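You operate a simulated robot arm through the tools that you are given. There is no shell and no other tool.

You run a simulated robot arm. Do the job below in one go: nothing can be reset, and whatever is moved stays where it is left.

JOB
Fill the orange mould's two empty pockets with cream discs and close it.
Fine: clamp it with the yellow knob first, set its lid on the pins, then free the clamp. Where these are worked on the way, their far stop is far enough and under half their travel is too little: yellow knob.

It is judged by the outcome, as a careful person would: the job done as asked, and still so three seconds after it is handed in. It fails if anything else is knocked over, pushed out of place, dropped, spilled or broken. Lids that push on must go on centred and level and be pressed home; caps that screw on are set level and turned clockwise until they are tight.

ROBOT AND FRAMES
A 7-joint arm with a two-finger parallel gripper, fixed in place. Base frame: the origin is at the foot of the arm, x ahead of it, y to its left, z up. Readings come in mm, degrees, newtons and seconds.
Its first joint turns from -166.0 to 166.0 degrees. Payload 4.4 kg.
The TCP is the grasp point between the finger pads, 23 mm short of the fingertips. In the tool frame z runs along the fingers and y along their closing line. The gripper opens to 94 mm. The fingers are 38 mm wide and 10 mm thick; the gripper's body (54 by 96 mm) begins 39 mm behind the TCP.
Orientation is that of the tool frame in the base frame, as a unit quaternion [w, x, y, z]. With the fingers straight down and closing along the base's y, the tool's x points along the base's -x, its y along +y and its z along -z.

CONTROLS
- The arm moves only by the tool step_arm. Its argument "motion" is a list of rows, each a list of 3 entries, a list of its own where there are three numbers: the turn, a rotation vector about the tool's x, y, z in degrees, then the shift along the tool's x, y, z in mm, then the finger opening in mm, from 0 to 94. In form: [[[rx, ry, rz], [tx, ty, tz], fingers], ...]. A call has 1 to 20 rows; each row is the pose to reach, as a shift and turn from the pose commanded when the call began, along the tool's axes at that moment. Each row takes 0.2 s and may step no farther than 50 mm and 8.6 degrees from the row before; otherwise, or with a gripper value out of range, the whole call is refused. A pose out of reach is approached as far as the arm can. The call stops where the force on the tool passes 70 N (or 10 N more than at its start, if that is more) or the arm is blocked; 0.2 s more then pass. The fingers move at their own pace (about 72 mm/s each) and stop on an object; they squeeze with about 36 N. The grip force told is the motor's: it shows also when the fingers shut on nothing. Time passes only in rows, and 0.2 s behind the last, so rows that repeat a pose let the fingers close. The reply holds the time, the measured pose of the TCP, the force on the tool along the base axes, the opening and the grip force, in the units named above and with some noise, with the torque about the TCP (base axes, N m) and any sound that the robot's microphone picked up.
- Cameras (640 x 400 px; columns grow to the right, rows downward): "scene" is fixed at [219.6, 650.4, 1564.6]; the picture's right is [-0.21, -0.98, 0.00], its down [-0.79, 0.17, -0.59] and it looks along [0.57, -0.12, -0.81] (base axes); focal length 364 px, centre (320, 200). "wrist" rides on the gripper at [86, 16, -74] in the tool frame; the picture's right is [-0.18, 0.98, 0.00], its down [-0.58, -0.11, -0.81] and it looks along [-0.79, -0.15, 0.59] (tool axes); focal length 243 px, centre (320, 200).
- grab_frame(camera): a new picture of that camera. The clock stands still meanwhile.
- locate(camera, pixels): for up to 12 pixels [column, row] of the newest picture of that camera ("zoom" is the newest enlarged one), the place [x, y, z] in the base frame of the surface seen there, good to about 3 mm. The clock stands still meanwhile.
- zoom(camera, box): a new picture of the part [left, top, right, bottom] of that camera's present view, enlarged. The clock stands still meanwhile.
- sign_off(): hands the job in; it is judged then, once.

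Open the gripper and draw the arm clear of the work before you hand the job in, unless the task says otherwise.

The tools are called after "Request:" as name(argument=value, ...) on one line, values as JSON. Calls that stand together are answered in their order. step_arm: Moves the arm, as the interface text tells. Its arguments: {"type":"object","properties":{"motion":{"type":"array","items":{"type":"array"}}},"required":["motion"]} The other tools are called the same way: grab_frame (camera) takes a picture; locate (camera, pixels) gives the place of the surface under pixels of a picture; zoom (camera, box) takes an enlarged picture of a part of a camera's view; sign_off () hands the job in.

At the start:

```text
t: 0.0
tool_pos: [617.4, 271.5, 1159.3]
orientation: [-0.001, 0.0, 1.0, 0.0]
wrist_force: [-0.5, 1.3, -0.3]
moment: [0.01, 0.03, -0.01]
finger_gap: 94.0
grasp_force: 0.0
```

scene: 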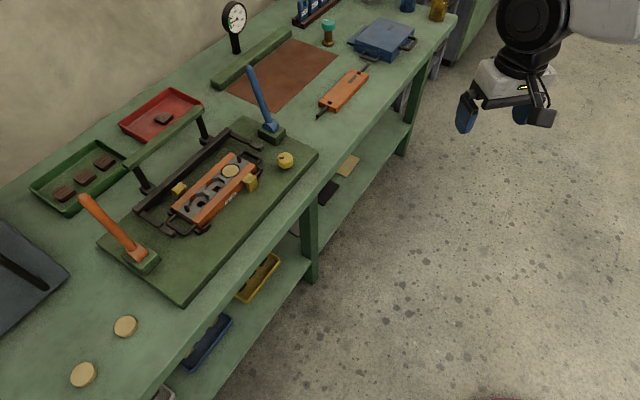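
wrist: 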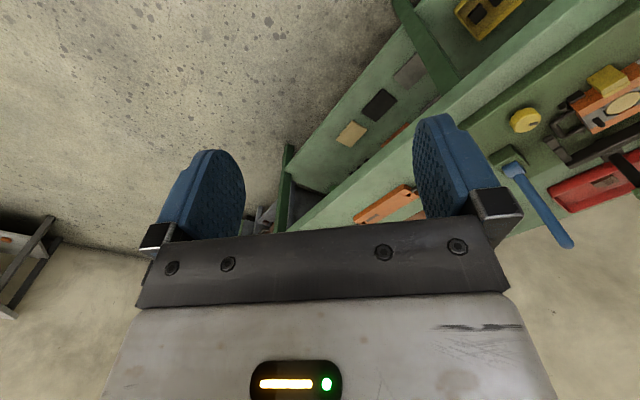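

The scene shows the orange mould near (212,190) in a clamp fixture, the yellow knob at (285,160), cream discs at (125,326) and (83,374), and the lid probably at (344,91). I zoom in to see details.

Request:
zoom(camera="scene", box=[130, 110, 330, 235])

Request:
zoom(camera="scene", box=[280, 40, 440, 140])

Request:
zoom(camera="scene", box=[0, 280, 192, 400])

```text
3.20 times, centred on (230, 172) of scene
```

zoom: 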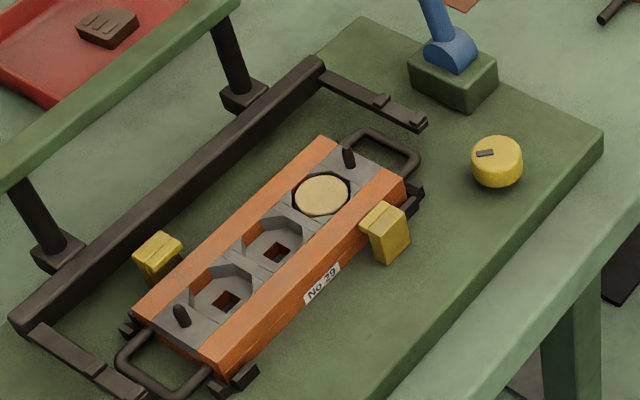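

```text
4.00 times, centred on (360, 90) of scene
```

zoom: 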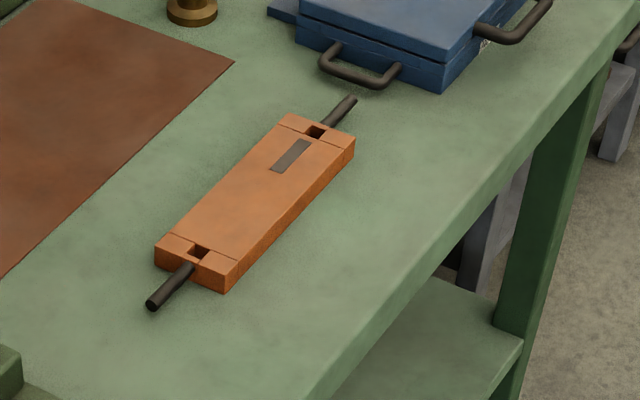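

```text
3.33 times, centred on (96, 340) of scene
```

zoom: 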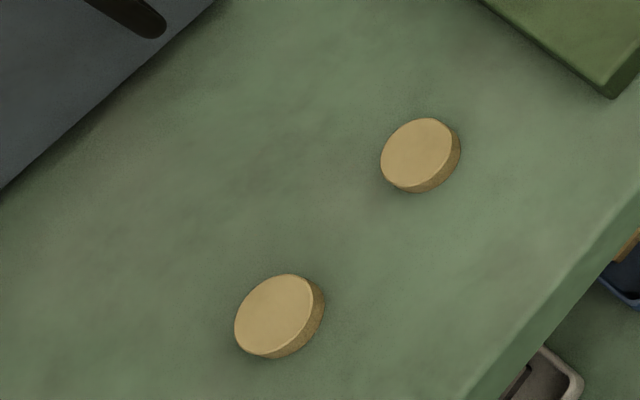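

Zooms show pockets with one cream disc at the right end, and a lid with two square holes. I locate the key features.

Request:
grab_frame(camera="scene")

Request:
locate(camera="scene", pixels=[[125, 325], [83, 373], [285, 157], [231, 171], [216, 189], [200, 204], [239, 159], [187, 208], [344, 90], [140, 350], [270, 190], [250, 178]])

Request:
zoom(camera="scene", box=[160, 140, 272, 210])

```text
taken
```

scene: 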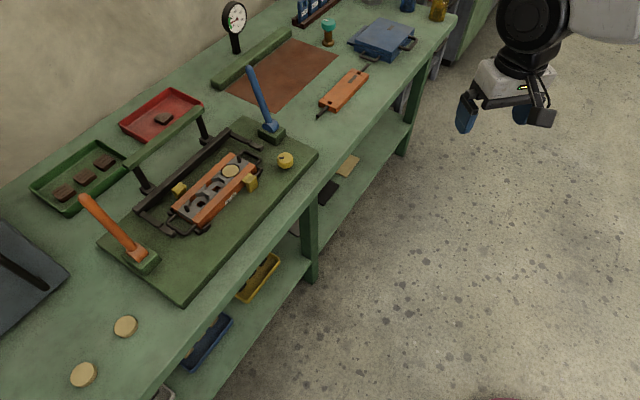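

```text
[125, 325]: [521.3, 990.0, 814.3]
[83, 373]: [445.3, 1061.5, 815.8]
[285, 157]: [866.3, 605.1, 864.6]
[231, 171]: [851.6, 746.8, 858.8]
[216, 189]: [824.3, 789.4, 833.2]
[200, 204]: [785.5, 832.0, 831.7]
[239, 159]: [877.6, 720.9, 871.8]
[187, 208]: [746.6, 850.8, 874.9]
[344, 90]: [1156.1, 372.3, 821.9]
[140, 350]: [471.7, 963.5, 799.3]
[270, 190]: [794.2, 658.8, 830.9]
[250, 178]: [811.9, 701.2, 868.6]
```

```text
5.71 times, centred on (216, 175) of scene
```

zoom: 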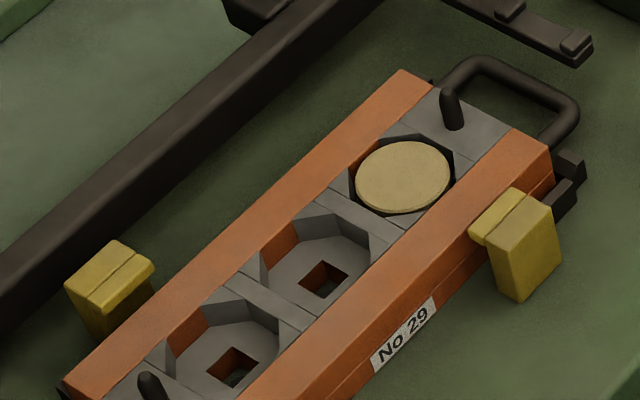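

The objects locate at about 1100 mm horizontally from the origin, so I check the floor height and where the arm stands, to understand reach.

Request:
locate(camera="scene", pixels=[[450, 300], [490, 398], [610, 20], [525, 20], [500, 75], [370, 250], [145, 260], [180, 300], [310, 150], [240, 118], [120, 115], [5, 330]])

Request:
grab_frame(camera="wrist")

```text
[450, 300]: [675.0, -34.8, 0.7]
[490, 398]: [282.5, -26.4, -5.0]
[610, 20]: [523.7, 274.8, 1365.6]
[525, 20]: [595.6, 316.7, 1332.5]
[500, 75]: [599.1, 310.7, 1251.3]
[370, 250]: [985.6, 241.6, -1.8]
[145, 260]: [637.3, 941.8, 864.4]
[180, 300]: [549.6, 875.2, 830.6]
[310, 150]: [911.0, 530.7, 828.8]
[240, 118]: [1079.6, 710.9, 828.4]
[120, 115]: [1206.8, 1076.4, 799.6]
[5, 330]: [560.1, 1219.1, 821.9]
```

```text
taken
```

wrist: 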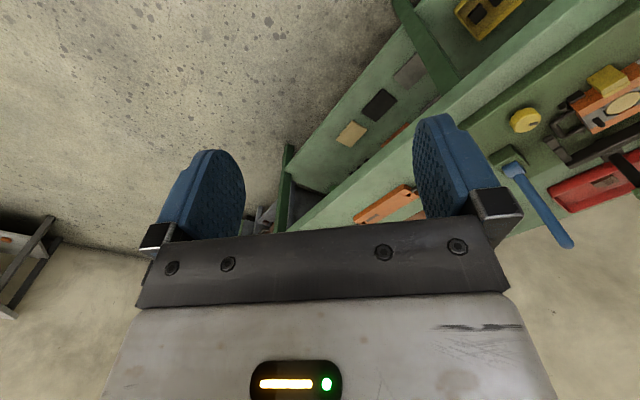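

Floor is at z≈0 and the bench top at z≈800, work plate ≈830. I move to a viewpoint from where the wrist camera sees the knob and mould up close, staying at height.

Request:
locate(camera="scene", pixels=[[249, 69], [272, 128], [84, 199], [136, 255], [130, 165], [203, 113], [145, 185], [205, 140], [235, 8], [237, 45]])

Request:
step_arm(motion=[[[0, 0, 0], [1, 42, 12], 94], [[0, 0, 0], [3, 85, 24], 94], [[0, 0, 0], [4, 128, 36], 94], [[0, 0, 0], [6, 170, 48], 94], [[0, 0, 0], [7, 213, 60], 94], [[0, 0, 0], [9, 256, 72], 94], [[0, 0, 0], [10, 299, 84], 94], [[0, 0, 0], [12, 341, 97], 94], [[0, 0, 0], [13, 384, 109], 94]])

Request:
grab_frame(camera="wrist")

Request:
grab_frame(camera="scene")

```text
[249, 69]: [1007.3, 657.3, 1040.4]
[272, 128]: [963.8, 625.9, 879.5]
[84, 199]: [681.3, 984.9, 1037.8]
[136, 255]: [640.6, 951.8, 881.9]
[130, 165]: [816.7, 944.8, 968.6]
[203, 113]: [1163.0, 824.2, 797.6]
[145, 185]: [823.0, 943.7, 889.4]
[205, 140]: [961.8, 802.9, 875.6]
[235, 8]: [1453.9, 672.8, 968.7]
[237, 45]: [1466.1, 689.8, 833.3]
```

```text
t: 2.0
tool_pos: [607.4, 656.0, 1050.7]
orientation: [0.0, 0.0, 1.0, 0.001]
wrist_force: [-0.5, 0.3, 0.5]
moment: [-0.02, -0.01, 0.04]
finger_gap: 94.2
grasp_force: 0.1
```

```text
taken
```

wrist: 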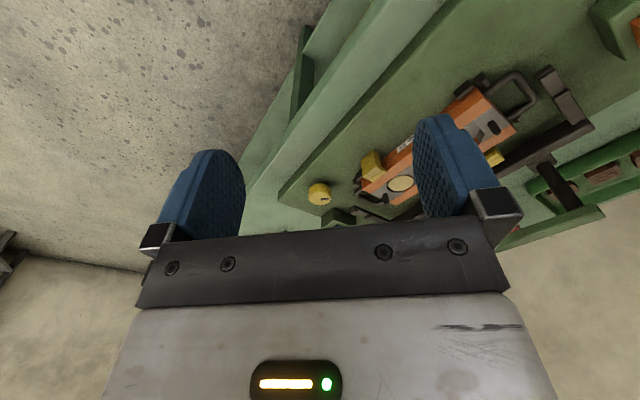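

```text
taken
```

scene: 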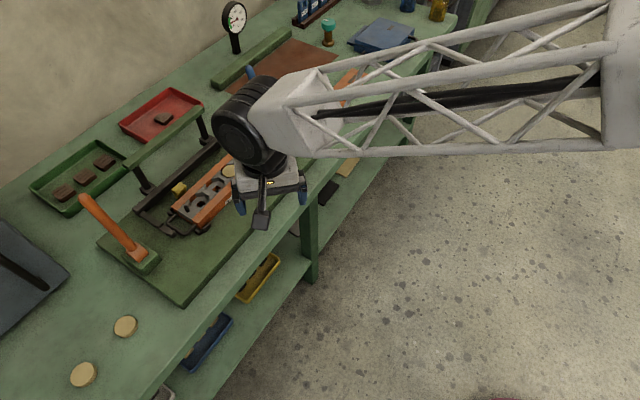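

The knob is at (320,193) in the wrist view; I zoom in for its mark and shape.

Request:
zoom(camera="wrist", box=[260, 150, 420, 250])

Request:
zoom(camera="wrist", box=[340, 40, 600, 230])

Request:
locate(camera="wrist", pixels=[[320, 193], [310, 185], [325, 202], [400, 184], [330, 188]])

```text
4.00 times, centred on (340, 200) of wrist
```

zoom: 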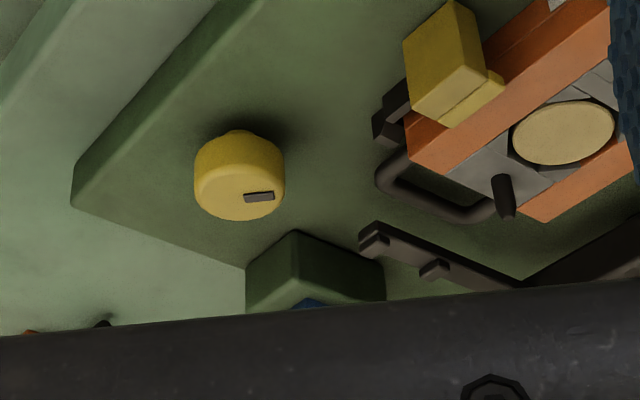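

```text
2.11 times, centred on (470, 135) of wrist
```

zoom: 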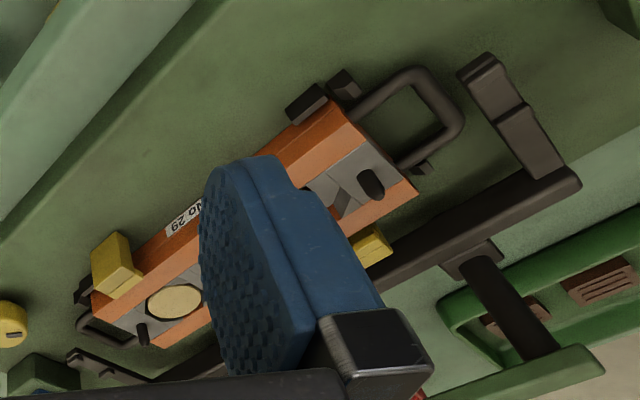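

```text
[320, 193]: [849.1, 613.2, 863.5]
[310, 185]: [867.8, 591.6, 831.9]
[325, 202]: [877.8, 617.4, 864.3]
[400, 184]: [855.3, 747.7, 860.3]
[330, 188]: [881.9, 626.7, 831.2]
```

Knob centre is about (862,610), top z≈865, on a stem with a radial mark. I go above it at z=950 and check that the reach is really there.

Request:
step_arm(motion=[[[0, 0, 0], [-42, -8, 17], 70], [[0, 0, 0], [-85, -15, 33], 70], [[0, 0, 0], [-128, -23, 50], 70], [[0, 0, 0], [-170, -31, 67], 70], [[0, 0, 0], [-213, -38, 84], 70], [[0, 0, 0], [-255, -46, 100], 70], [[0, 0, 0], [-255, -46, 100], 70]])

Request:
grab_frame(camera="wrist")

Request:
grab_frame(camera="scene")

```text
t: 3.6
tool_pos: [862.0, 609.9, 950.1]
orientation: [0.0, 0.0, 1.0, 0.0]
wrist_force: [0.6, -0.6, -0.3]
moment: [0.02, 0.0, -0.02]
finger_gap: 69.9
grasp_force: 0.2
```

```text
taken
```

wrist: 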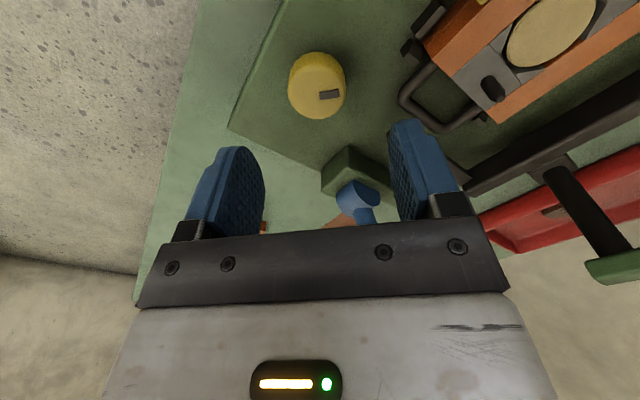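

```text
taken
```

scene: 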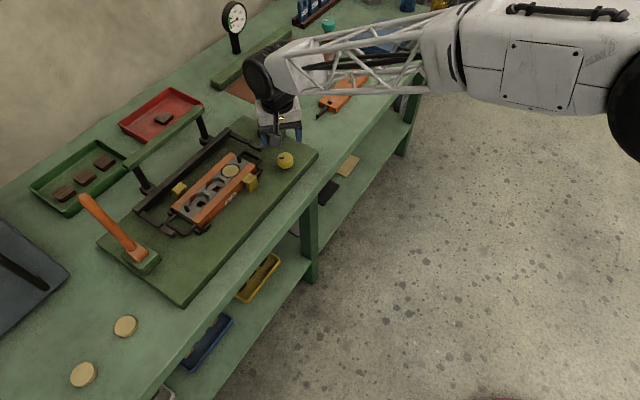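

The pose was reached. I measure the knob precisely from this closer view.

Request:
zoom(camera="wrist", box=[256, 30, 384, 130])

Request:
locate(camera="wrist", pixels=[[318, 97], [292, 90], [344, 90], [318, 116], [318, 80], [330, 95], [318, 60], [345, 165], [330, 175], [385, 180]])

```text
4.00 times, centred on (320, 80) of wrist
```

zoom: 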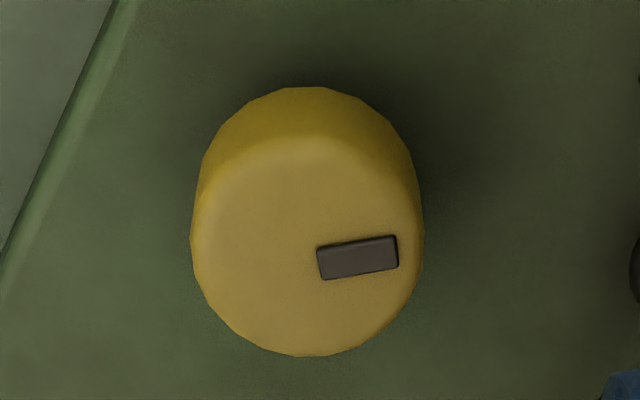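

```text
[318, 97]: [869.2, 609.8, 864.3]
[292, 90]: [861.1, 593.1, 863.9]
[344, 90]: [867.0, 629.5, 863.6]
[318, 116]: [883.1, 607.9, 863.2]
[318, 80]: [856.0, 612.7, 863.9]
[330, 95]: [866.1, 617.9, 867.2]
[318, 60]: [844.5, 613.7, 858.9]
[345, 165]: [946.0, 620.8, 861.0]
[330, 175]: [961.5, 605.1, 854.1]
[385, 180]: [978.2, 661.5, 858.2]
```

Knob centre ≈(864,611), radius ≈20, mark pointing +y. I descend around it to TCP z=860 and close the fingers.

Request:
step_arm(motion=[[[0, 0, 0], [-2, 1, 30], 70], [[0, 0, 0], [-2, 1, 60], 70], [[0, 0, 0], [-2, 1, 75], 70], [[0, 0, 0], [-2, 1, 90], 70], [[0, 0, 0], [-2, 1, 90], 55], [[0, 0, 0], [-2, 1, 90], 45], [[0, 0, 0], [-2, 1, 90], 30], [[0, 0, 0], [-2, 1, 90], 30]])

Request:
grab_frame(camera="wrist")

```text
t: 5.4
tool_pos: [862.6, 609.0, 859.3]
orientation: [0.0, 0.0, 1.0, -0.001]
wrist_force: [-1.4, -39.3, 6.5]
moment: [-0.25, 0.48, -0.29]
finger_gap: 47.4
grasp_force: 19.6
```

```text
taken
```

wrist: 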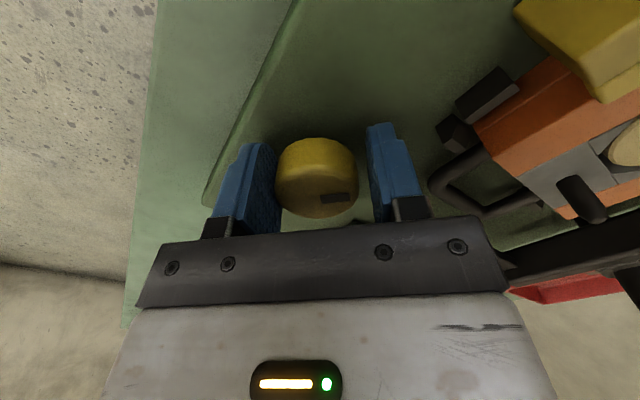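

Only the -y finger touches the knob (side force -39 N), with a ~6 mm gap on the right: the knob sits ~3 mm further to -y. I open, shift and re-close.

Request:
step_arm(motion=[[[0, 0, 0], [0, 0, 0], 54], [[0, 0, 0], [0, -4, 0], 54], [[0, 0, 0], [0, -4, 0], 48], [[0, 0, 0], [0, -4, 0], 40], [[0, 0, 0], [0, -4, 0], 38], [[0, 0, 0], [0, -4, 0], 38]])

Request:
grab_frame(camera="wrist")

```text
t: 6.8
tool_pos: [863.0, 606.5, 859.1]
orientation: [0.0, 0.0, 1.0, 0.0]
wrist_force: [0.4, -9.7, 0.5]
moment: [-0.02, 0.05, -0.01]
finger_gap: 42.5
grasp_force: 4.8
```

```text
taken
```

wrist: 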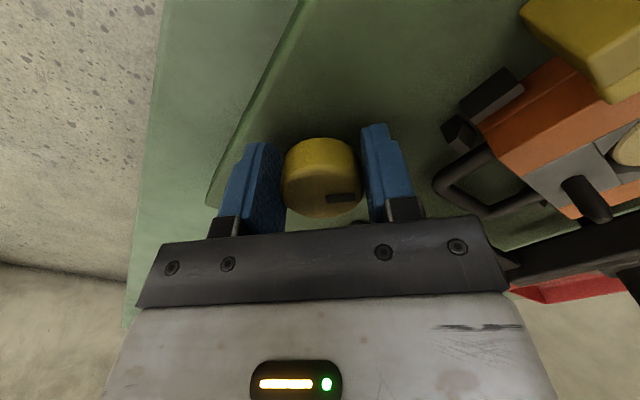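

The fingers are nearly on both sides (gap 42.5). I shift 1.5 mm more to -y and close fully.

Request:
step_arm(motion=[[[0, 0, 0], [0, -1.5, 0], 42], [[0, 0, 0], [0, -1.5, 0], 36], [[0, 0, 0], [0, -1.5, 0], 30], [[0, 0, 0], [0, -1.5, 0], 30]])

```text
t: 7.8
tool_pos: [862.0, 606.2, 861.0]
orientation: [0.001, 0.0, 1.0, 0.0]
wrist_force: [-0.1, 14.7, 0.4]
moment: [-0.12, -0.09, 0.07]
finger_gap: 41.9
grasp_force: 45.0
```

Gripped with 45 N. I try a small clockwise turn (positive about tool z) and watch the torque.

Request:
step_arm(motion=[[[0, 0, 4], [0, 0.5, 0], 30], [[0, 0, 8], [0, 0.5, 0], 30], [[0, 0, 8], [0, 0.5, 0], 30]])

Request:
grab_frame(camera="wrist")

```text
t: 8.6
tool_pos: [861.9, 609.2, 858.5]
orientation: [0.0, 0.07, 0.998, -0.001]
wrist_force: [-9.0, 34.6, -0.8]
moment: [-0.2, -0.08, 0.23]
finger_gap: 41.7
grasp_force: 44.9
```

```text
taken
```

wrist: 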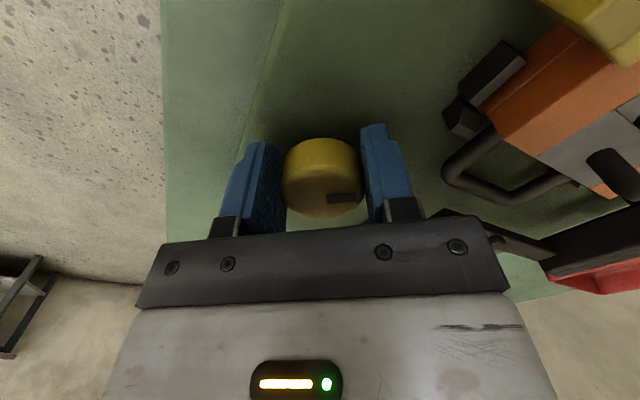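

The knob turned with the gripper (mark still at the same spot in the tool view) at low torque, 0.2 N m, with some side load in +y. I relieve that side load and keep turning clockwise.

Request:
step_arm(motion=[[[0, 0, 4], [0, 1.2, 0], 30], [[0, 0, 8], [0, 1.2, 0], 30], [[0, 0, 12], [0, 1.2, 0], 30], [[0, 0, 16], [0, 1.2, 0], 30]])

Request:
grab_frame(camera="wrist")

Request:
zoom(camera="scene", box=[130, 110, 330, 235])

```text
t: 9.6
tool_pos: [864.6, 605.5, 859.1]
orientation: [0.001, 0.209, 0.978, -0.001]
wrist_force: [19.0, 30.0, -3.2]
moment: [-0.07, -0.47, 0.1]
finger_gap: 45.8
grasp_force: 17.9
```

```text
taken
```

wrist: 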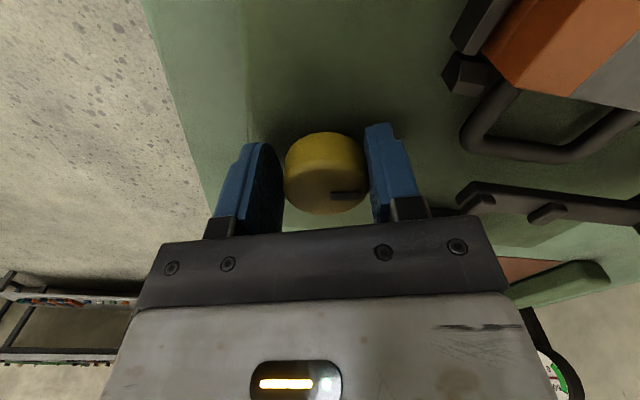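

```text
3.20 times, centred on (230, 172) of scene
```

zoom: 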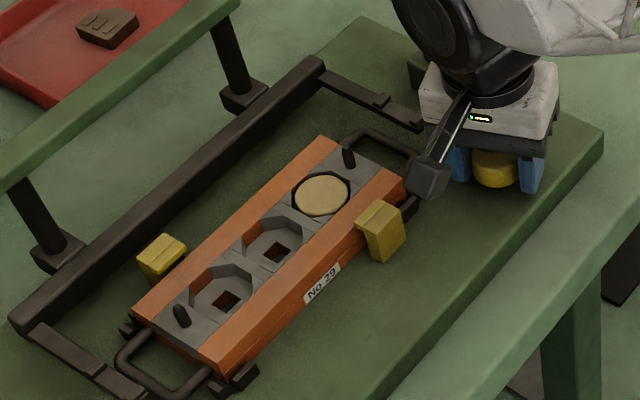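

Jaws visibly moved a little toward the mould, so clockwise closes. But the grip slipped off-centre (gap 45.8), so I open and re-measure the knob's position.

Request:
step_arm(motion=[[[0, 0, 0], [0, 0, 0], 60], [[0, 0, 0], [0, 0, 0], 60]])

Request:
zoom(camera="wrist", box=[200, 100, 440, 250])

Request:
locate(camera="wrist", pixels=[[326, 180], [326, 205], [326, 170], [295, 185], [358, 185], [310, 180], [345, 180]])

Request:
locate(camera="zoom", pixels=[[330, 180], [330, 220], [330, 270], [330, 290], [240, 230], [425, 230], [260, 230], [400, 230]])

```text
t: 10.2
tool_pos: [863.4, 606.9, 858.2]
orientation: [-0.001, 0.208, 0.978, 0.0]
wrist_force: [-0.6, -0.4, 0.4]
moment: [0.0, 0.03, -0.03]
finger_gap: 60.0
grasp_force: 0.0
```

```text
2.67 times, centred on (320, 175) of wrist
```

zoom: 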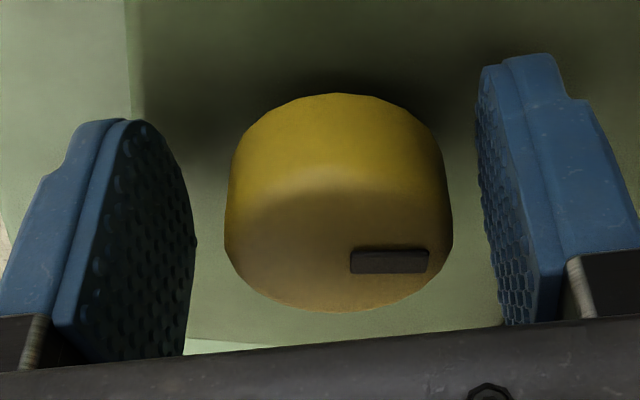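

```text
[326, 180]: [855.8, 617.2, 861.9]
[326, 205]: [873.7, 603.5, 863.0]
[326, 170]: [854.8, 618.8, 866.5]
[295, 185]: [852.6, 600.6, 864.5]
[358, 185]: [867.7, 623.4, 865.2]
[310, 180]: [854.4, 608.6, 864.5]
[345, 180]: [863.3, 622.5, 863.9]
```

```text
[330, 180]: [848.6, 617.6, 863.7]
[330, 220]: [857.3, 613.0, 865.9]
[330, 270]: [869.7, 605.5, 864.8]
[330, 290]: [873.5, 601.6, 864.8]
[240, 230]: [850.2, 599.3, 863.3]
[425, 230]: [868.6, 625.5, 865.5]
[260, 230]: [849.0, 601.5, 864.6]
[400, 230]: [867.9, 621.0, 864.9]
```

Knob top centre now reads ≈(863.5,609), about 2–3 mm to the tool's +y. I shift accordingly and close to test the centring.

Request:
step_arm(motion=[[[0, 0, 0], [0, 2.7, 0], 54], [[0, 0, 0], [0, 2.7, 0], 46], [[0, 0, 0], [0, 2.7, 0], 38], [[0, 0, 0], [0, 2.7, 0], 32], [[0, 0, 0], [0, 2.7, 0], 32]])

```text
t: 11.4
tool_pos: [863.1, 609.7, 859.8]
orientation: [0.0, 0.208, 0.978, 0.0]
wrist_force: [-12.9, -21.2, 6.9]
moment: [-0.4, 0.75, -0.16]
finger_gap: 41.5
grasp_force: 44.8
```

Good grip now (41.5 mm, 45 N), with -24 N along the tool's y. I ease 1 mm back and turn another 16°.

Request:
step_arm(motion=[[[0, 0, 0], [0, -1, 0], 32], [[0, 0, 4], [0, -1, 0], 32], [[0, 0, 8], [0, -1, 0], 32], [[0, 0, 12], [0, -1, 0], 32], [[0, 0, 16], [0, -1, 0], 32]])

Request:
zoom(camera="wrist", box=[200, 100, 440, 250])

```text
t: 12.7
tool_pos: [863.9, 611.3, 859.4]
orientation: [0.002, 0.339, 0.941, 0.001]
wrist_force: [15.5, 14.6, -11.7]
moment: [-0.31, -0.23, 0.1]
finger_gap: 41.5
grasp_force: 45.0
stopped in row 5: the force on the tool passed its limit at 88 N (the readings are from after the stop); the commanded pose is now the measured one
```

```text
2.67 times, centred on (320, 175) of wrist
```

zoom: 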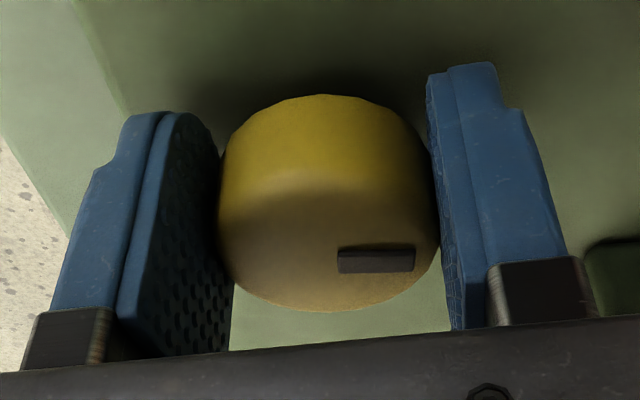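

The load spiked at 88 N while the knob kept following; the knob centre seems to shift as it turns. I open and rise to compare the knob and jaws in the fixed camera.

Request:
step_arm(motion=[[[0, 0, 0], [0, 0, 0], 60], [[0, 0, 0], [0, 0, 0], 64], [[0, 0, 0], [0, 0, -30], 64], [[0, 0, 0], [0, 0, -70], 64], [[0, 0, 0], [30, 0, -110], 64], [[0, 0, 0], [70, 0, -130], 64], [[0, 0, 0], [110, 0, -130], 64]])

Request:
zoom(camera="scene", box=[130, 110, 330, 235])

Request:
grab_frame(camera="wrist")

```text
t: 14.2
tool_pos: [777.0, 681.2, 989.6]
orientation: [0.001, 0.34, 0.94, 0.001]
wrist_force: [-1.2, 0.7, 0.3]
moment: [0.02, 0.02, 0.03]
finger_gap: 63.9
grasp_force: 0.0
```

```text
3.20 times, centred on (230, 172) of scene
```

zoom: 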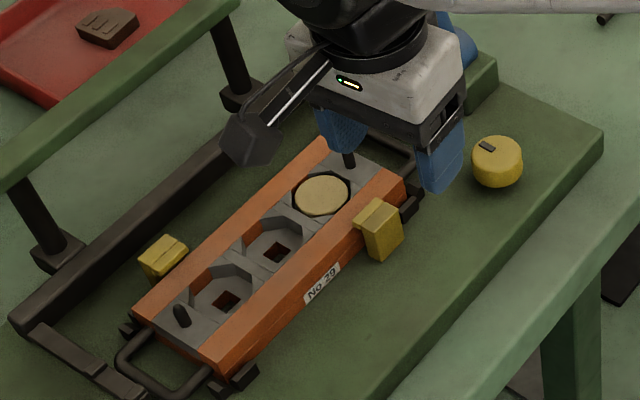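

```text
taken
```

wrist: 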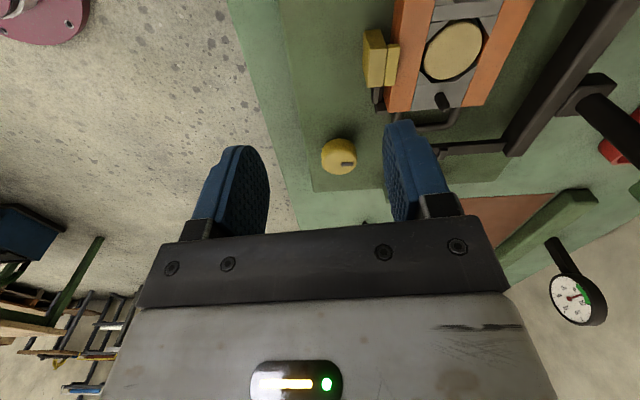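

The knob hasn't moved in the fixed view (only rotated ~40° clockwise), so the apparent drift came from a ~6 mm centring error in x; fitting the grips gives its axis near (870,606). I check the jaw gap now.

Request:
zoom(camera="wrist", box=[310, 0, 560, 180])

Request:
locate(camera="wrist", pixels=[[339, 156], [324, 156], [355, 160], [340, 142], [339, 172], [453, 50], [440, 100], [392, 62], [405, 60]])

```text
2.22 times, centred on (435, 90) of wrist
```

zoom: 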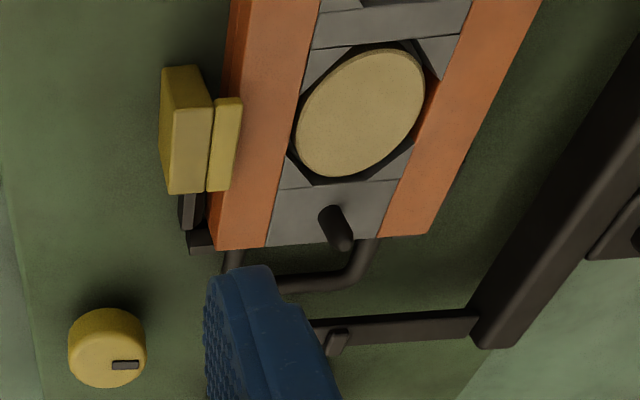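

```text
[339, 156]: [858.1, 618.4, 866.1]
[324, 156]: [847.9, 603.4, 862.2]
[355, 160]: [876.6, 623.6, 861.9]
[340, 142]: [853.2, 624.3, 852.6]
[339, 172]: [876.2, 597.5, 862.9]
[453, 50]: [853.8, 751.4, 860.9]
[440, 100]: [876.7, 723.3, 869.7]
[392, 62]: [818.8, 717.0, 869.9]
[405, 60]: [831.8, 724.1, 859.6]
```

The jaw lip now overlaps the mould edge with a remaining gap. I return to the knob axis (868.5,607) at the current 40° hand angle, and grip again.

Request:
step_arm(motion=[[[0, 0, 0], [-40, 0.5, 0], 62], [[0, 0, 0], [-80, 1, 0], 62], [[0, 0, 0], [-118, 1.4, 30], 62], [[0, 0, 0], [-118, 1.4, 70], 62], [[0, 0, 0], [-118, 1.4, 110], 62], [[0, 0, 0], [-118, 1.4, 130], 62], [[0, 0, 0], [-118, 1.4, 130], 52], [[0, 0, 0], [-118, 1.4, 130], 42], [[0, 0, 0], [-118, 1.4, 130], 32], [[0, 0, 0], [-118, 1.4, 130], 32]])

```text
t: 16.4
tool_pos: [871.5, 606.2, 859.5]
orientation: [0.0, 0.34, 0.94, 0.001]
wrist_force: [-16.8, -18.3, 5.3]
moment: [-0.2, 0.51, 0.06]
finger_gap: 43.2
grasp_force: 12.8
```

Contact is on the -y finger only with 25 N; the knob is ~2 mm to the tool's -y. I shift and tighten, then turn 8° at a time.

Request:
step_arm(motion=[[[0, 0, 0], [0, -1.8, 0], 40], [[0, 0, 0], [0, -1.8, 0], 32], [[0, 0, 0], [0, -1.8, 0], 32], [[0, 0, 4], [0, -1.8, 0], 32], [[0, 0, 8], [0, -1.8, 0], 32]])

```text
t: 17.6
tool_pos: [868.7, 604.8, 860.2]
orientation: [0.0, 0.404, 0.915, 0.001]
wrist_force: [14.1, 15.2, -10.5]
moment: [-1.36, -0.37, -0.03]
finger_gap: 41.4
grasp_force: 45.0
```

The grip is solid (41.4 mm, 45 N) and turning. I continue with 16° more, easing 0.8 mm toward +y.

Request:
step_arm(motion=[[[0, 0, 4], [0, 0.8, 0], 32], [[0, 0, 8], [0, 0.8, 0], 32], [[0, 0, 12], [0, 0.8, 0], 32], [[0, 0, 16], [0, 0.8, 0], 32]])

Request:
zoom(camera="wrist", box=[200, 100, 440, 250])

Request:
zoom(camera="scene", box=[130, 110, 330, 235])

```text
t: 18.6
tool_pos: [870.9, 604.5, 858.5]
orientation: [0.0, 0.529, 0.849, 0.001]
wrist_force: [-5.4, 2.7, -8.3]
moment: [-1.37, 0.0, -0.01]
finger_gap: 41.6
grasp_force: 45.2
```

```text
2.67 times, centred on (320, 175) of wrist
```

zoom: 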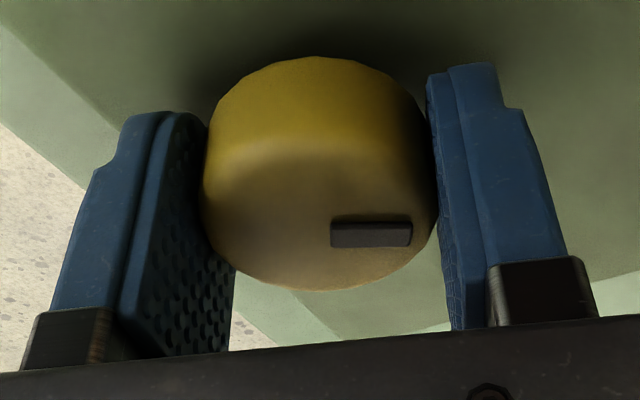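

```text
3.20 times, centred on (230, 172) of scene
```

zoom: 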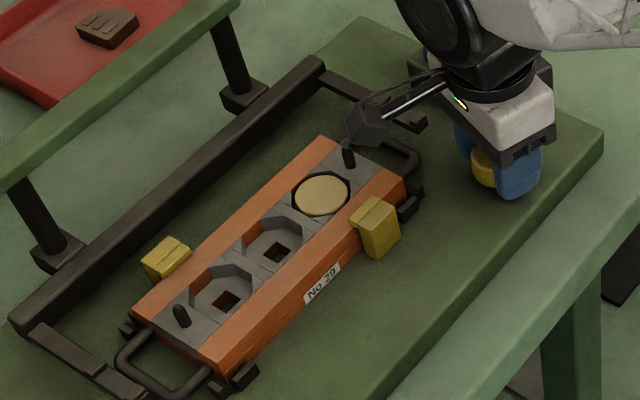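

Now at 64°, low forces and mark still tracking; jaws continue closing. I turn another 28°.

Request:
step_arm(motion=[[[0, 0, 4], [0, 0, 0], 32], [[0, 0, 8], [0, 0, 0], 32], [[0, 0, 12], [0, 0, 0], 32], [[0, 0, 16], [0, 0, 0], 32], [[0, 0, 20], [0, 0, 0], 32], [[0, 0, 24], [0, 0, 0], 32], [[0, 0, 28], [0, 0, 0], 32]])

Request:
zoom(camera="wrist", box=[200, 100, 440, 250])

Request:
zoom(camera="scene", box=[130, 110, 330, 235])

```text
t: 20.2
tool_pos: [870.8, 605.1, 861.0]
orientation: [0.0, 0.718, 0.696, 0.001]
wrist_force: [-30.0, -11.0, -5.1]
moment: [0.04, 0.29, 0.25]
finger_gap: 45.2
grasp_force: 14.7
```

```text
2.67 times, centred on (320, 175) of wrist
```

zoom: 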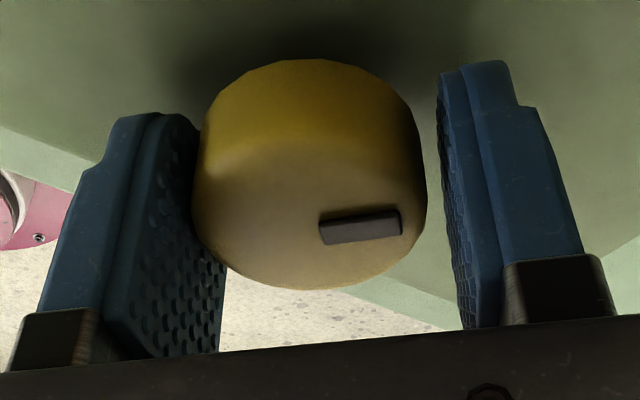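

```text
3.20 times, centred on (230, 172) of scene
```

zoom: 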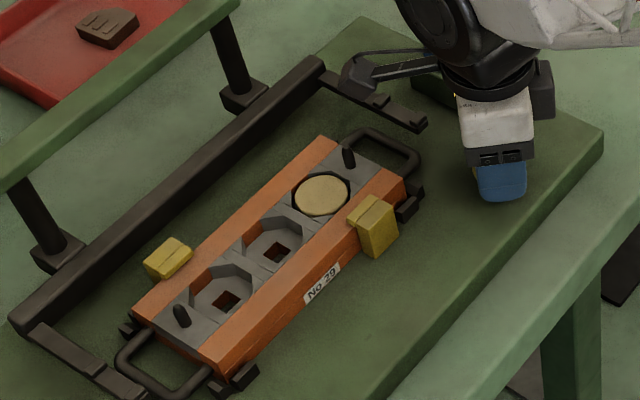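

At 92° the grip became one-sided again (45 mm gap, -30 N along x), giving knob x≈869. I recentre by -2.3 mm along the tool's y and re-close.

Request:
step_arm(motion=[[[0, 0, 0], [0, 0, 0], 50], [[0, 0, 0], [0, -2.3, 0], 50], [[0, 0, 0], [0, -2.3, 0], 42], [[0, 0, 0], [0, -2.3, 0], 34], [[0, 0, 0], [0, -2.3, 0], 32], [[0, 0, 0], [0, -2.3, 0], 32]])

```text
t: 21.6
tool_pos: [868.4, 604.6, 860.4]
orientation: [0.0, 0.717, 0.697, 0.002]
wrist_force: [14.0, 3.8, 2.6]
moment: [0.36, 0.23, -0.04]
finger_gap: 41.7
grasp_force: 44.9
```

Centred again (14 N residual). I shift 0.6 mm back and 2 mm along tool x toward the knob axis while turning another 24°.

Request:
step_arm(motion=[[[0, 0, 4], [1, 0.6, 0], 32], [[0, 0, 8], [2, 0.6, 0], 32], [[0, 0, 12], [2, 0.6, 0], 32], [[0, 0, 16], [2, 0.6, 0], 32], [[0, 0, 16], [2, 0.6, 0], 32]])

Request:
zoom(camera="wrist", box=[200, 100, 440, 250])

Request:
zoom(camera="scene", box=[130, 110, 330, 235])

```text
t: 22.9
tool_pos: [867.8, 607.0, 860.3]
orientation: [0.0, 0.807, 0.59, 0.0]
wrist_force: [7.5, 0.4, 1.6]
moment: [0.38, 0.1, 0.57]
finger_gap: 41.8
grasp_force: 44.5
```

```text
2.67 times, centred on (320, 175) of wrist
```

zoom: 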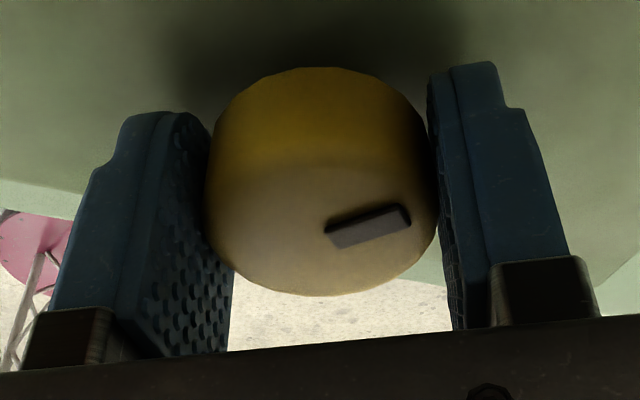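

```text
3.20 times, centred on (230, 172) of scene
```

zoom: 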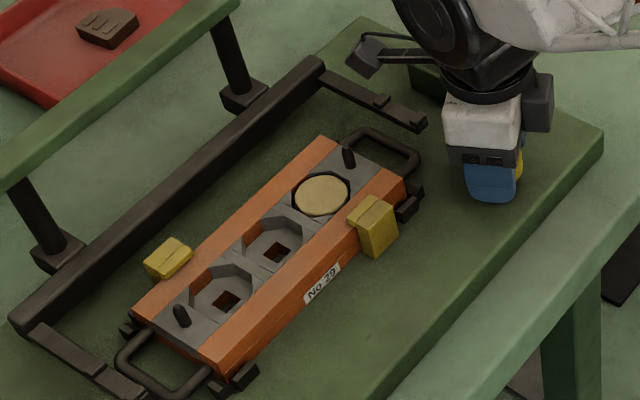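

The mark now lags by ~18° while torque rose to 0.57 N m and the jaws no longer move: the knob has hit its stop at about 90°. I release, rise, and check the clamp.

Request:
step_arm(motion=[[[0, 0, 0], [0, 0, 0], 56], [[0, 0, 0], [0, 0, 0], 64], [[0, 0, 0], [0, 0, -40], 64], [[0, 0, 0], [0, 0, -80], 64], [[0, 0, 0], [0, 0, -130], 64], [[0, 0, -8], [0, -40, -140], 64], [[0, 0, -16], [0, -80, -150], 64], [[0, 0, -24], [0, -120, -150], 64], [[0, 0, -32], [0, -160, -150], 64], [[0, 0, -40], [0, -200, -150], 64], [[0, 0, -48], [0, -240, -150], 64], [[0, 0, -56], [0, -240, -150], 64], [[0, 0, -62], [0, -240, -150], 64]])

Request:
grab_frame(camera="wrist")

Request:
zoom(camera="scene", box=[130, 110, 330, 235])

```text
t: 25.6
tool_pos: [639.6, 680.3, 1009.9]
orientation: [0.001, 0.388, 0.922, 0.001]
wrist_force: [0.2, 0.3, 0.0]
moment: [0.02, -0.01, 0.0]
finger_gap: 64.0
grasp_force: 0.1
```

```text
taken
```

wrist: 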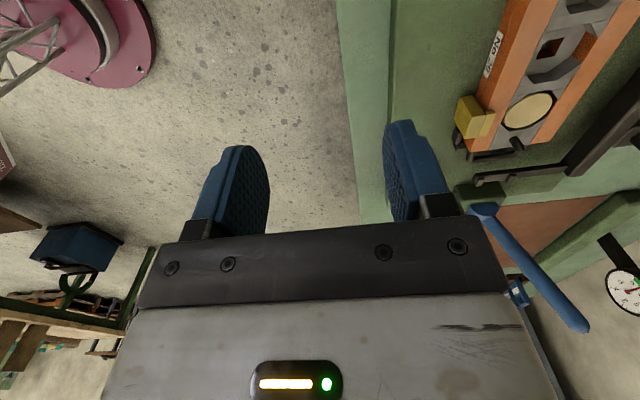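

```text
3.20 times, centred on (230, 172) of scene
```

zoom: 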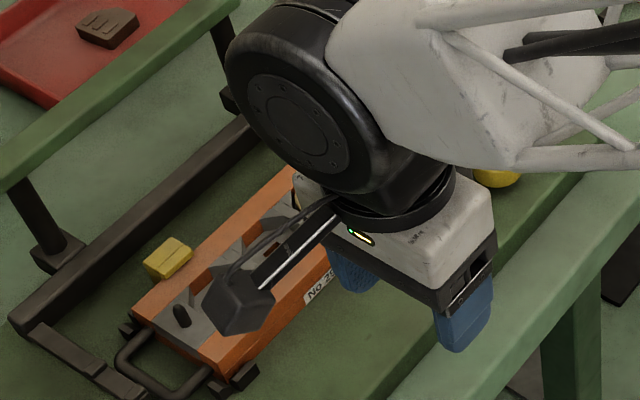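

The knob is turned to its stop. I move above the mould with the hand aligned to its 45° axis, to inspect the jaws and pockets closely.

Request:
step_arm(motion=[[[0, 0, 0], [-6, 46, -6], 64], [[0, 0, 0], [-13, 92, -13], 64], [[0, 0, 0], [-20, 138, -20], 64], [[0, 0, 0], [-26, 184, -26], 64], [[0, 0, 0], [-26, 184, -26], 64]])

Request:
grab_frame(camera="wrist")

Request:
zoom(camera="wrist", box=[220, 0, 500, 175])

Request:
grab_frame(camera="scene")

```text
t: 26.9
tool_pos: [789.5, 791.1, 1038.0]
orientation: [0.0, 0.389, 0.921, 0.001]
wrist_force: [-0.2, -0.4, -0.2]
moment: [-0.01, 0.0, 0.02]
finger_gap: 64.1
grasp_force: 0.0
```

```text
taken
```

wrist: 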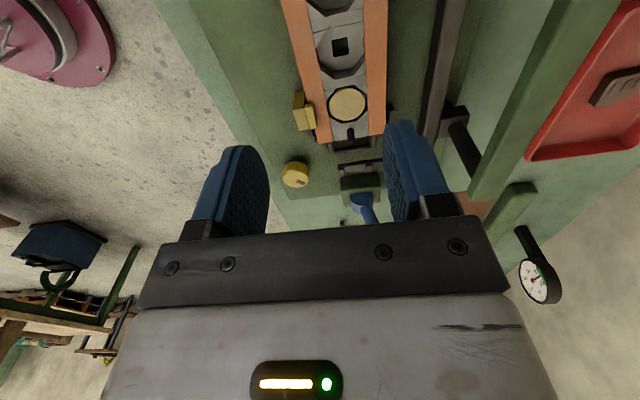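

```text
2.29 times, centred on (360, 88) of wrist
```

zoom: 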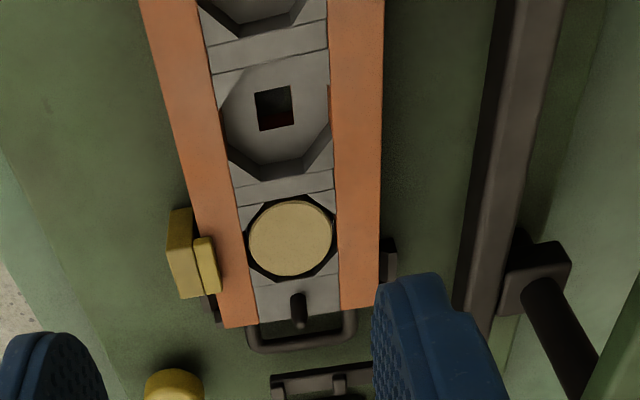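

```text
taken
```

scene: 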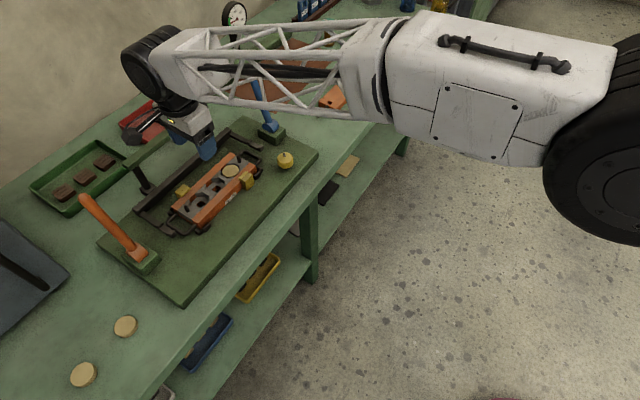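

The mould and clamp are now unobstructed in the fixed view; I zoom to check the jaws and knob.

Request:
zoom(camera="scene", box=[160, 140, 304, 230])

Request:
locate(camera="wrist", pixels=[[346, 104], [331, 104], [362, 104], [346, 89], [346, 119], [340, 46], [336, 10], [352, 134], [290, 60], [380, 60], [295, 175], [335, 75]])

```text
4.44 times, centred on (232, 185) of scene
```

zoom: 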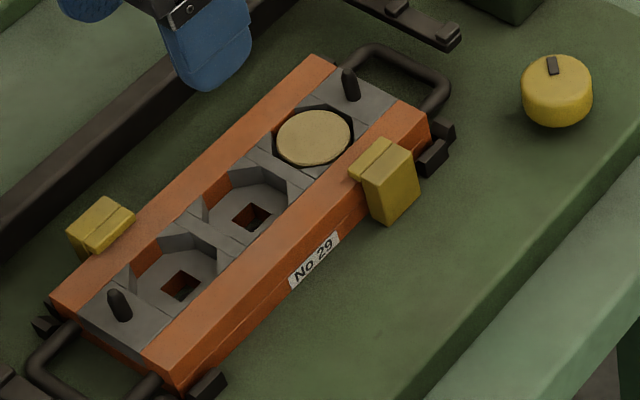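

```text
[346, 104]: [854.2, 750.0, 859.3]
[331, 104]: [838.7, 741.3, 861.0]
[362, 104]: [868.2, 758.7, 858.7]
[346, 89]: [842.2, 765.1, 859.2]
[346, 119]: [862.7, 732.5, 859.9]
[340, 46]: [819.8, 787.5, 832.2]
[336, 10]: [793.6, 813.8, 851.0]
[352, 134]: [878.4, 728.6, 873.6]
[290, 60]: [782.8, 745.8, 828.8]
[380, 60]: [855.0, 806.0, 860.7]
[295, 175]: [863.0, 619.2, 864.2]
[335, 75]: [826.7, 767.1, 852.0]
```

The clamp is closed on both sides of the mould, knob mark now pointing +x. I shift 60 mm along the mould to see the two empty pockets from above.

Request:
step_arm(motion=[[[0, 0, 0], [30, 0, 0], 64], [[0, 0, 0], [60, 0, 0], 64], [[0, 0, 0], [60, 0, 0], 64]])

Request:
zoom(camera="wrist", box=[240, 0, 448, 130])

Request:
grab_frame(camera="wrist")

```text
t: 27.6
tool_pos: [746.0, 830.7, 1036.7]
orientation: [0.001, 0.388, 0.922, 0.002]
wrist_force: [0.5, -0.5, -0.7]
moment: [-0.01, -0.01, -0.04]
finger_gap: 63.8
grasp_force: 0.0
```

```text
3.08 times, centred on (344, 65) of wrist
```

zoom: 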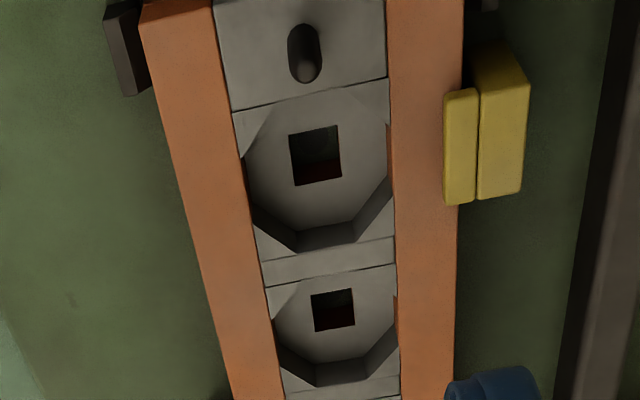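

```text
taken
```

wrist: 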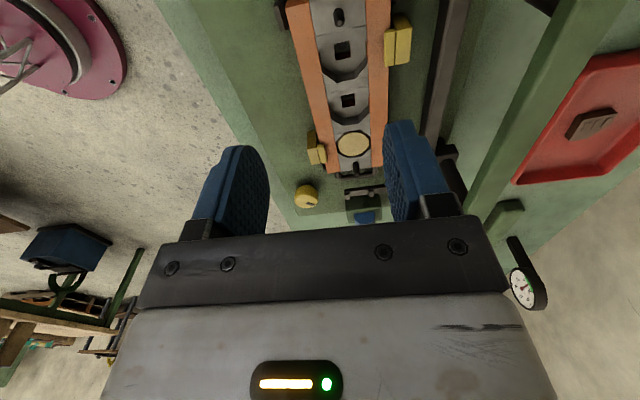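

I locate floor points around each pocket's centre hole and the rim edges, using the enlarged view.

Request:
zoom(camera="wrist", box=[240, 0, 448, 130])

Request:
locate(camera="zoom", pixels=[[284, 160], [347, 151], [312, 121], [319, 191], [306, 312], [360, 305], [331, 285], [336, 335], [240, 105], [385, 72], [305, 70], [300, 35]])

Request:
locate(camera="zoom", pixels=[[330, 262], [310, 102], [325, 247], [345, 390], [330, 277], [225, 200], [420, 200], [485, 150], [460, 150], [310, 90], [255, 180], [384, 160]])

Request:
locate(camera="wrist", pixels=[[354, 144], [338, 144], [370, 144], [354, 132], [354, 156], [356, 165]])

```text
3.08 times, centred on (344, 65) of wrist
```

zoom: 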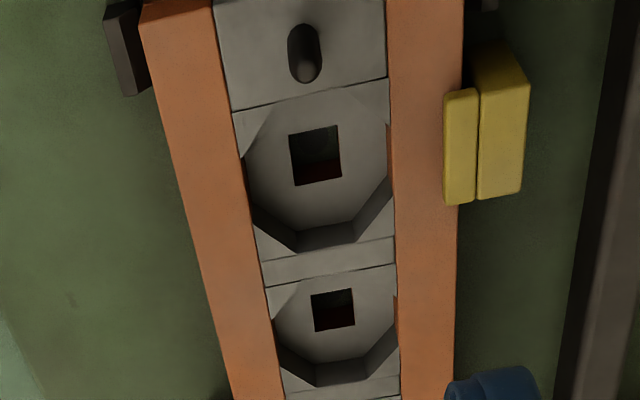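

```text
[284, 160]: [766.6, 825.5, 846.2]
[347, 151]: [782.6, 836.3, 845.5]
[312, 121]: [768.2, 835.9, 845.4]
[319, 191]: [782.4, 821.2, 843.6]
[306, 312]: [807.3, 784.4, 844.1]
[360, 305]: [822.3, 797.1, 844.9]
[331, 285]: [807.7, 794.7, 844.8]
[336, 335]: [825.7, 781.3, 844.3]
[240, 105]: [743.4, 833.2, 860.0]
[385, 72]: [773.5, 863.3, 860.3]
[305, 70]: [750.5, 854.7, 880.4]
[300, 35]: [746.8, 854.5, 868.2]
```

```text
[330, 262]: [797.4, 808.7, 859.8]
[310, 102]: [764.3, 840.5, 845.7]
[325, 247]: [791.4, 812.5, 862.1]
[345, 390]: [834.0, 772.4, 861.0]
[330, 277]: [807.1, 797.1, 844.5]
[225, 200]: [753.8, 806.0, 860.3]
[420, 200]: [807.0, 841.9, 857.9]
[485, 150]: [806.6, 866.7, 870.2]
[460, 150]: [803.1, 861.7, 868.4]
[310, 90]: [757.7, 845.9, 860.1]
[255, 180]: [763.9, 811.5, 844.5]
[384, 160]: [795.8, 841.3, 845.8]
```

```text
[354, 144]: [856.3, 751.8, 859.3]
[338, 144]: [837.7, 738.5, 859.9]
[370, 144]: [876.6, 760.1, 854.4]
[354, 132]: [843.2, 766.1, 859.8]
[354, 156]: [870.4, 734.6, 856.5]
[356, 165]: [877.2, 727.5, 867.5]
```

Pockets: P3≈(775,829.7), P2≈(815.7,789.4), floor z≈845, rim z≈860. Next I measure the knob again and the free discs from the fixed camera to check for camera bias against the arm.

Request:
zoom(camera="scene", box=[261, 145, 309, 175])

Request:
locate(camera="zoom", pixels=[[226, 130], [410, 130], [318, 75], [318, 200], [318, 130], [270, 130], [370, 130], [318, 100], [318, 160]])

Request:
zoom(camera="scene", box=[60, 305, 156, 365])

Request:
locate(camera="zoom", pixels=[[430, 140], [370, 140], [490, 140], [430, 90], [430, 185]])

Request:
zoom(camera="scene", box=[40, 340, 136, 400])

Request:
locate(camera="zoom", pixels=[[285, 225], [225, 225], [340, 225], [285, 170], [285, 275]])

```text
13.33 times, centred on (285, 160) of scene
```

zoom: 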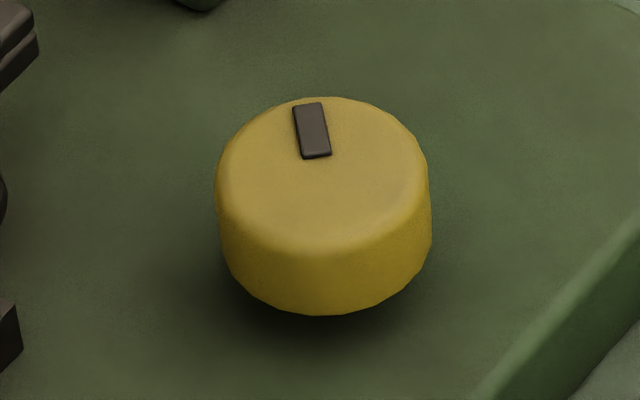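

```text
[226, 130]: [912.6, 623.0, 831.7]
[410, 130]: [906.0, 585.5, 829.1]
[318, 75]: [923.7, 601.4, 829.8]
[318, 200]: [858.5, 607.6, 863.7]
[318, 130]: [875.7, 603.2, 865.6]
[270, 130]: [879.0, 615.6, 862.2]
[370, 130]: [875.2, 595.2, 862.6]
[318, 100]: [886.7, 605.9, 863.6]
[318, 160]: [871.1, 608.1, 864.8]
```

```text
6.67 times, centred on (108, 335) of scene
```

zoom: 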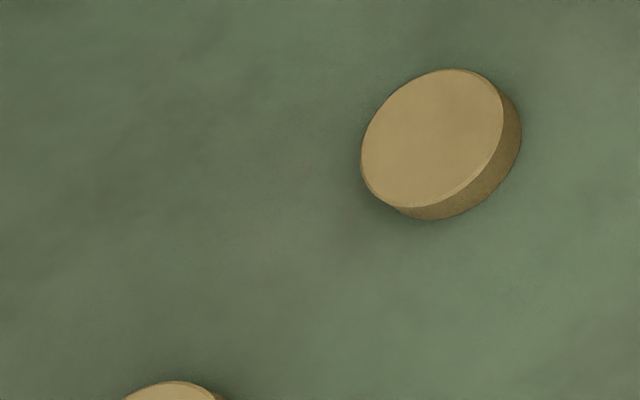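

```text
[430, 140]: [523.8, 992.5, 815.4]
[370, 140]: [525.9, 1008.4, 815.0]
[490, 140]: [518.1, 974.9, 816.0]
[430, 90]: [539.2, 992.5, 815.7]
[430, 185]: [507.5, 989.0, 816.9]
```

```text
6.67 times, centred on (88, 370) of scene
```

zoom: 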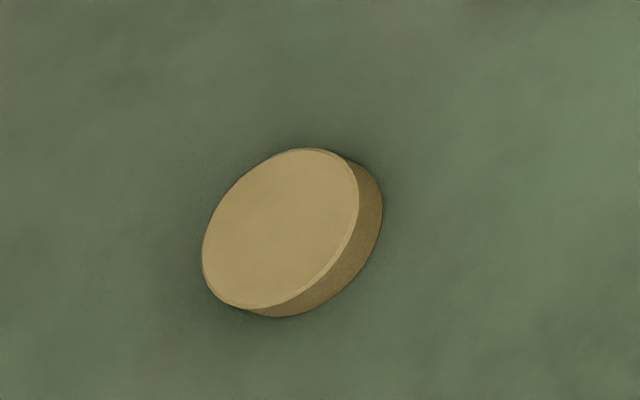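

```text
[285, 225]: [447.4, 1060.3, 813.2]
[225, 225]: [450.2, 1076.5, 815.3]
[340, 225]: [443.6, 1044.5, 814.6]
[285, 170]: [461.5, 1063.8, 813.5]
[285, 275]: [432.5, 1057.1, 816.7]
```

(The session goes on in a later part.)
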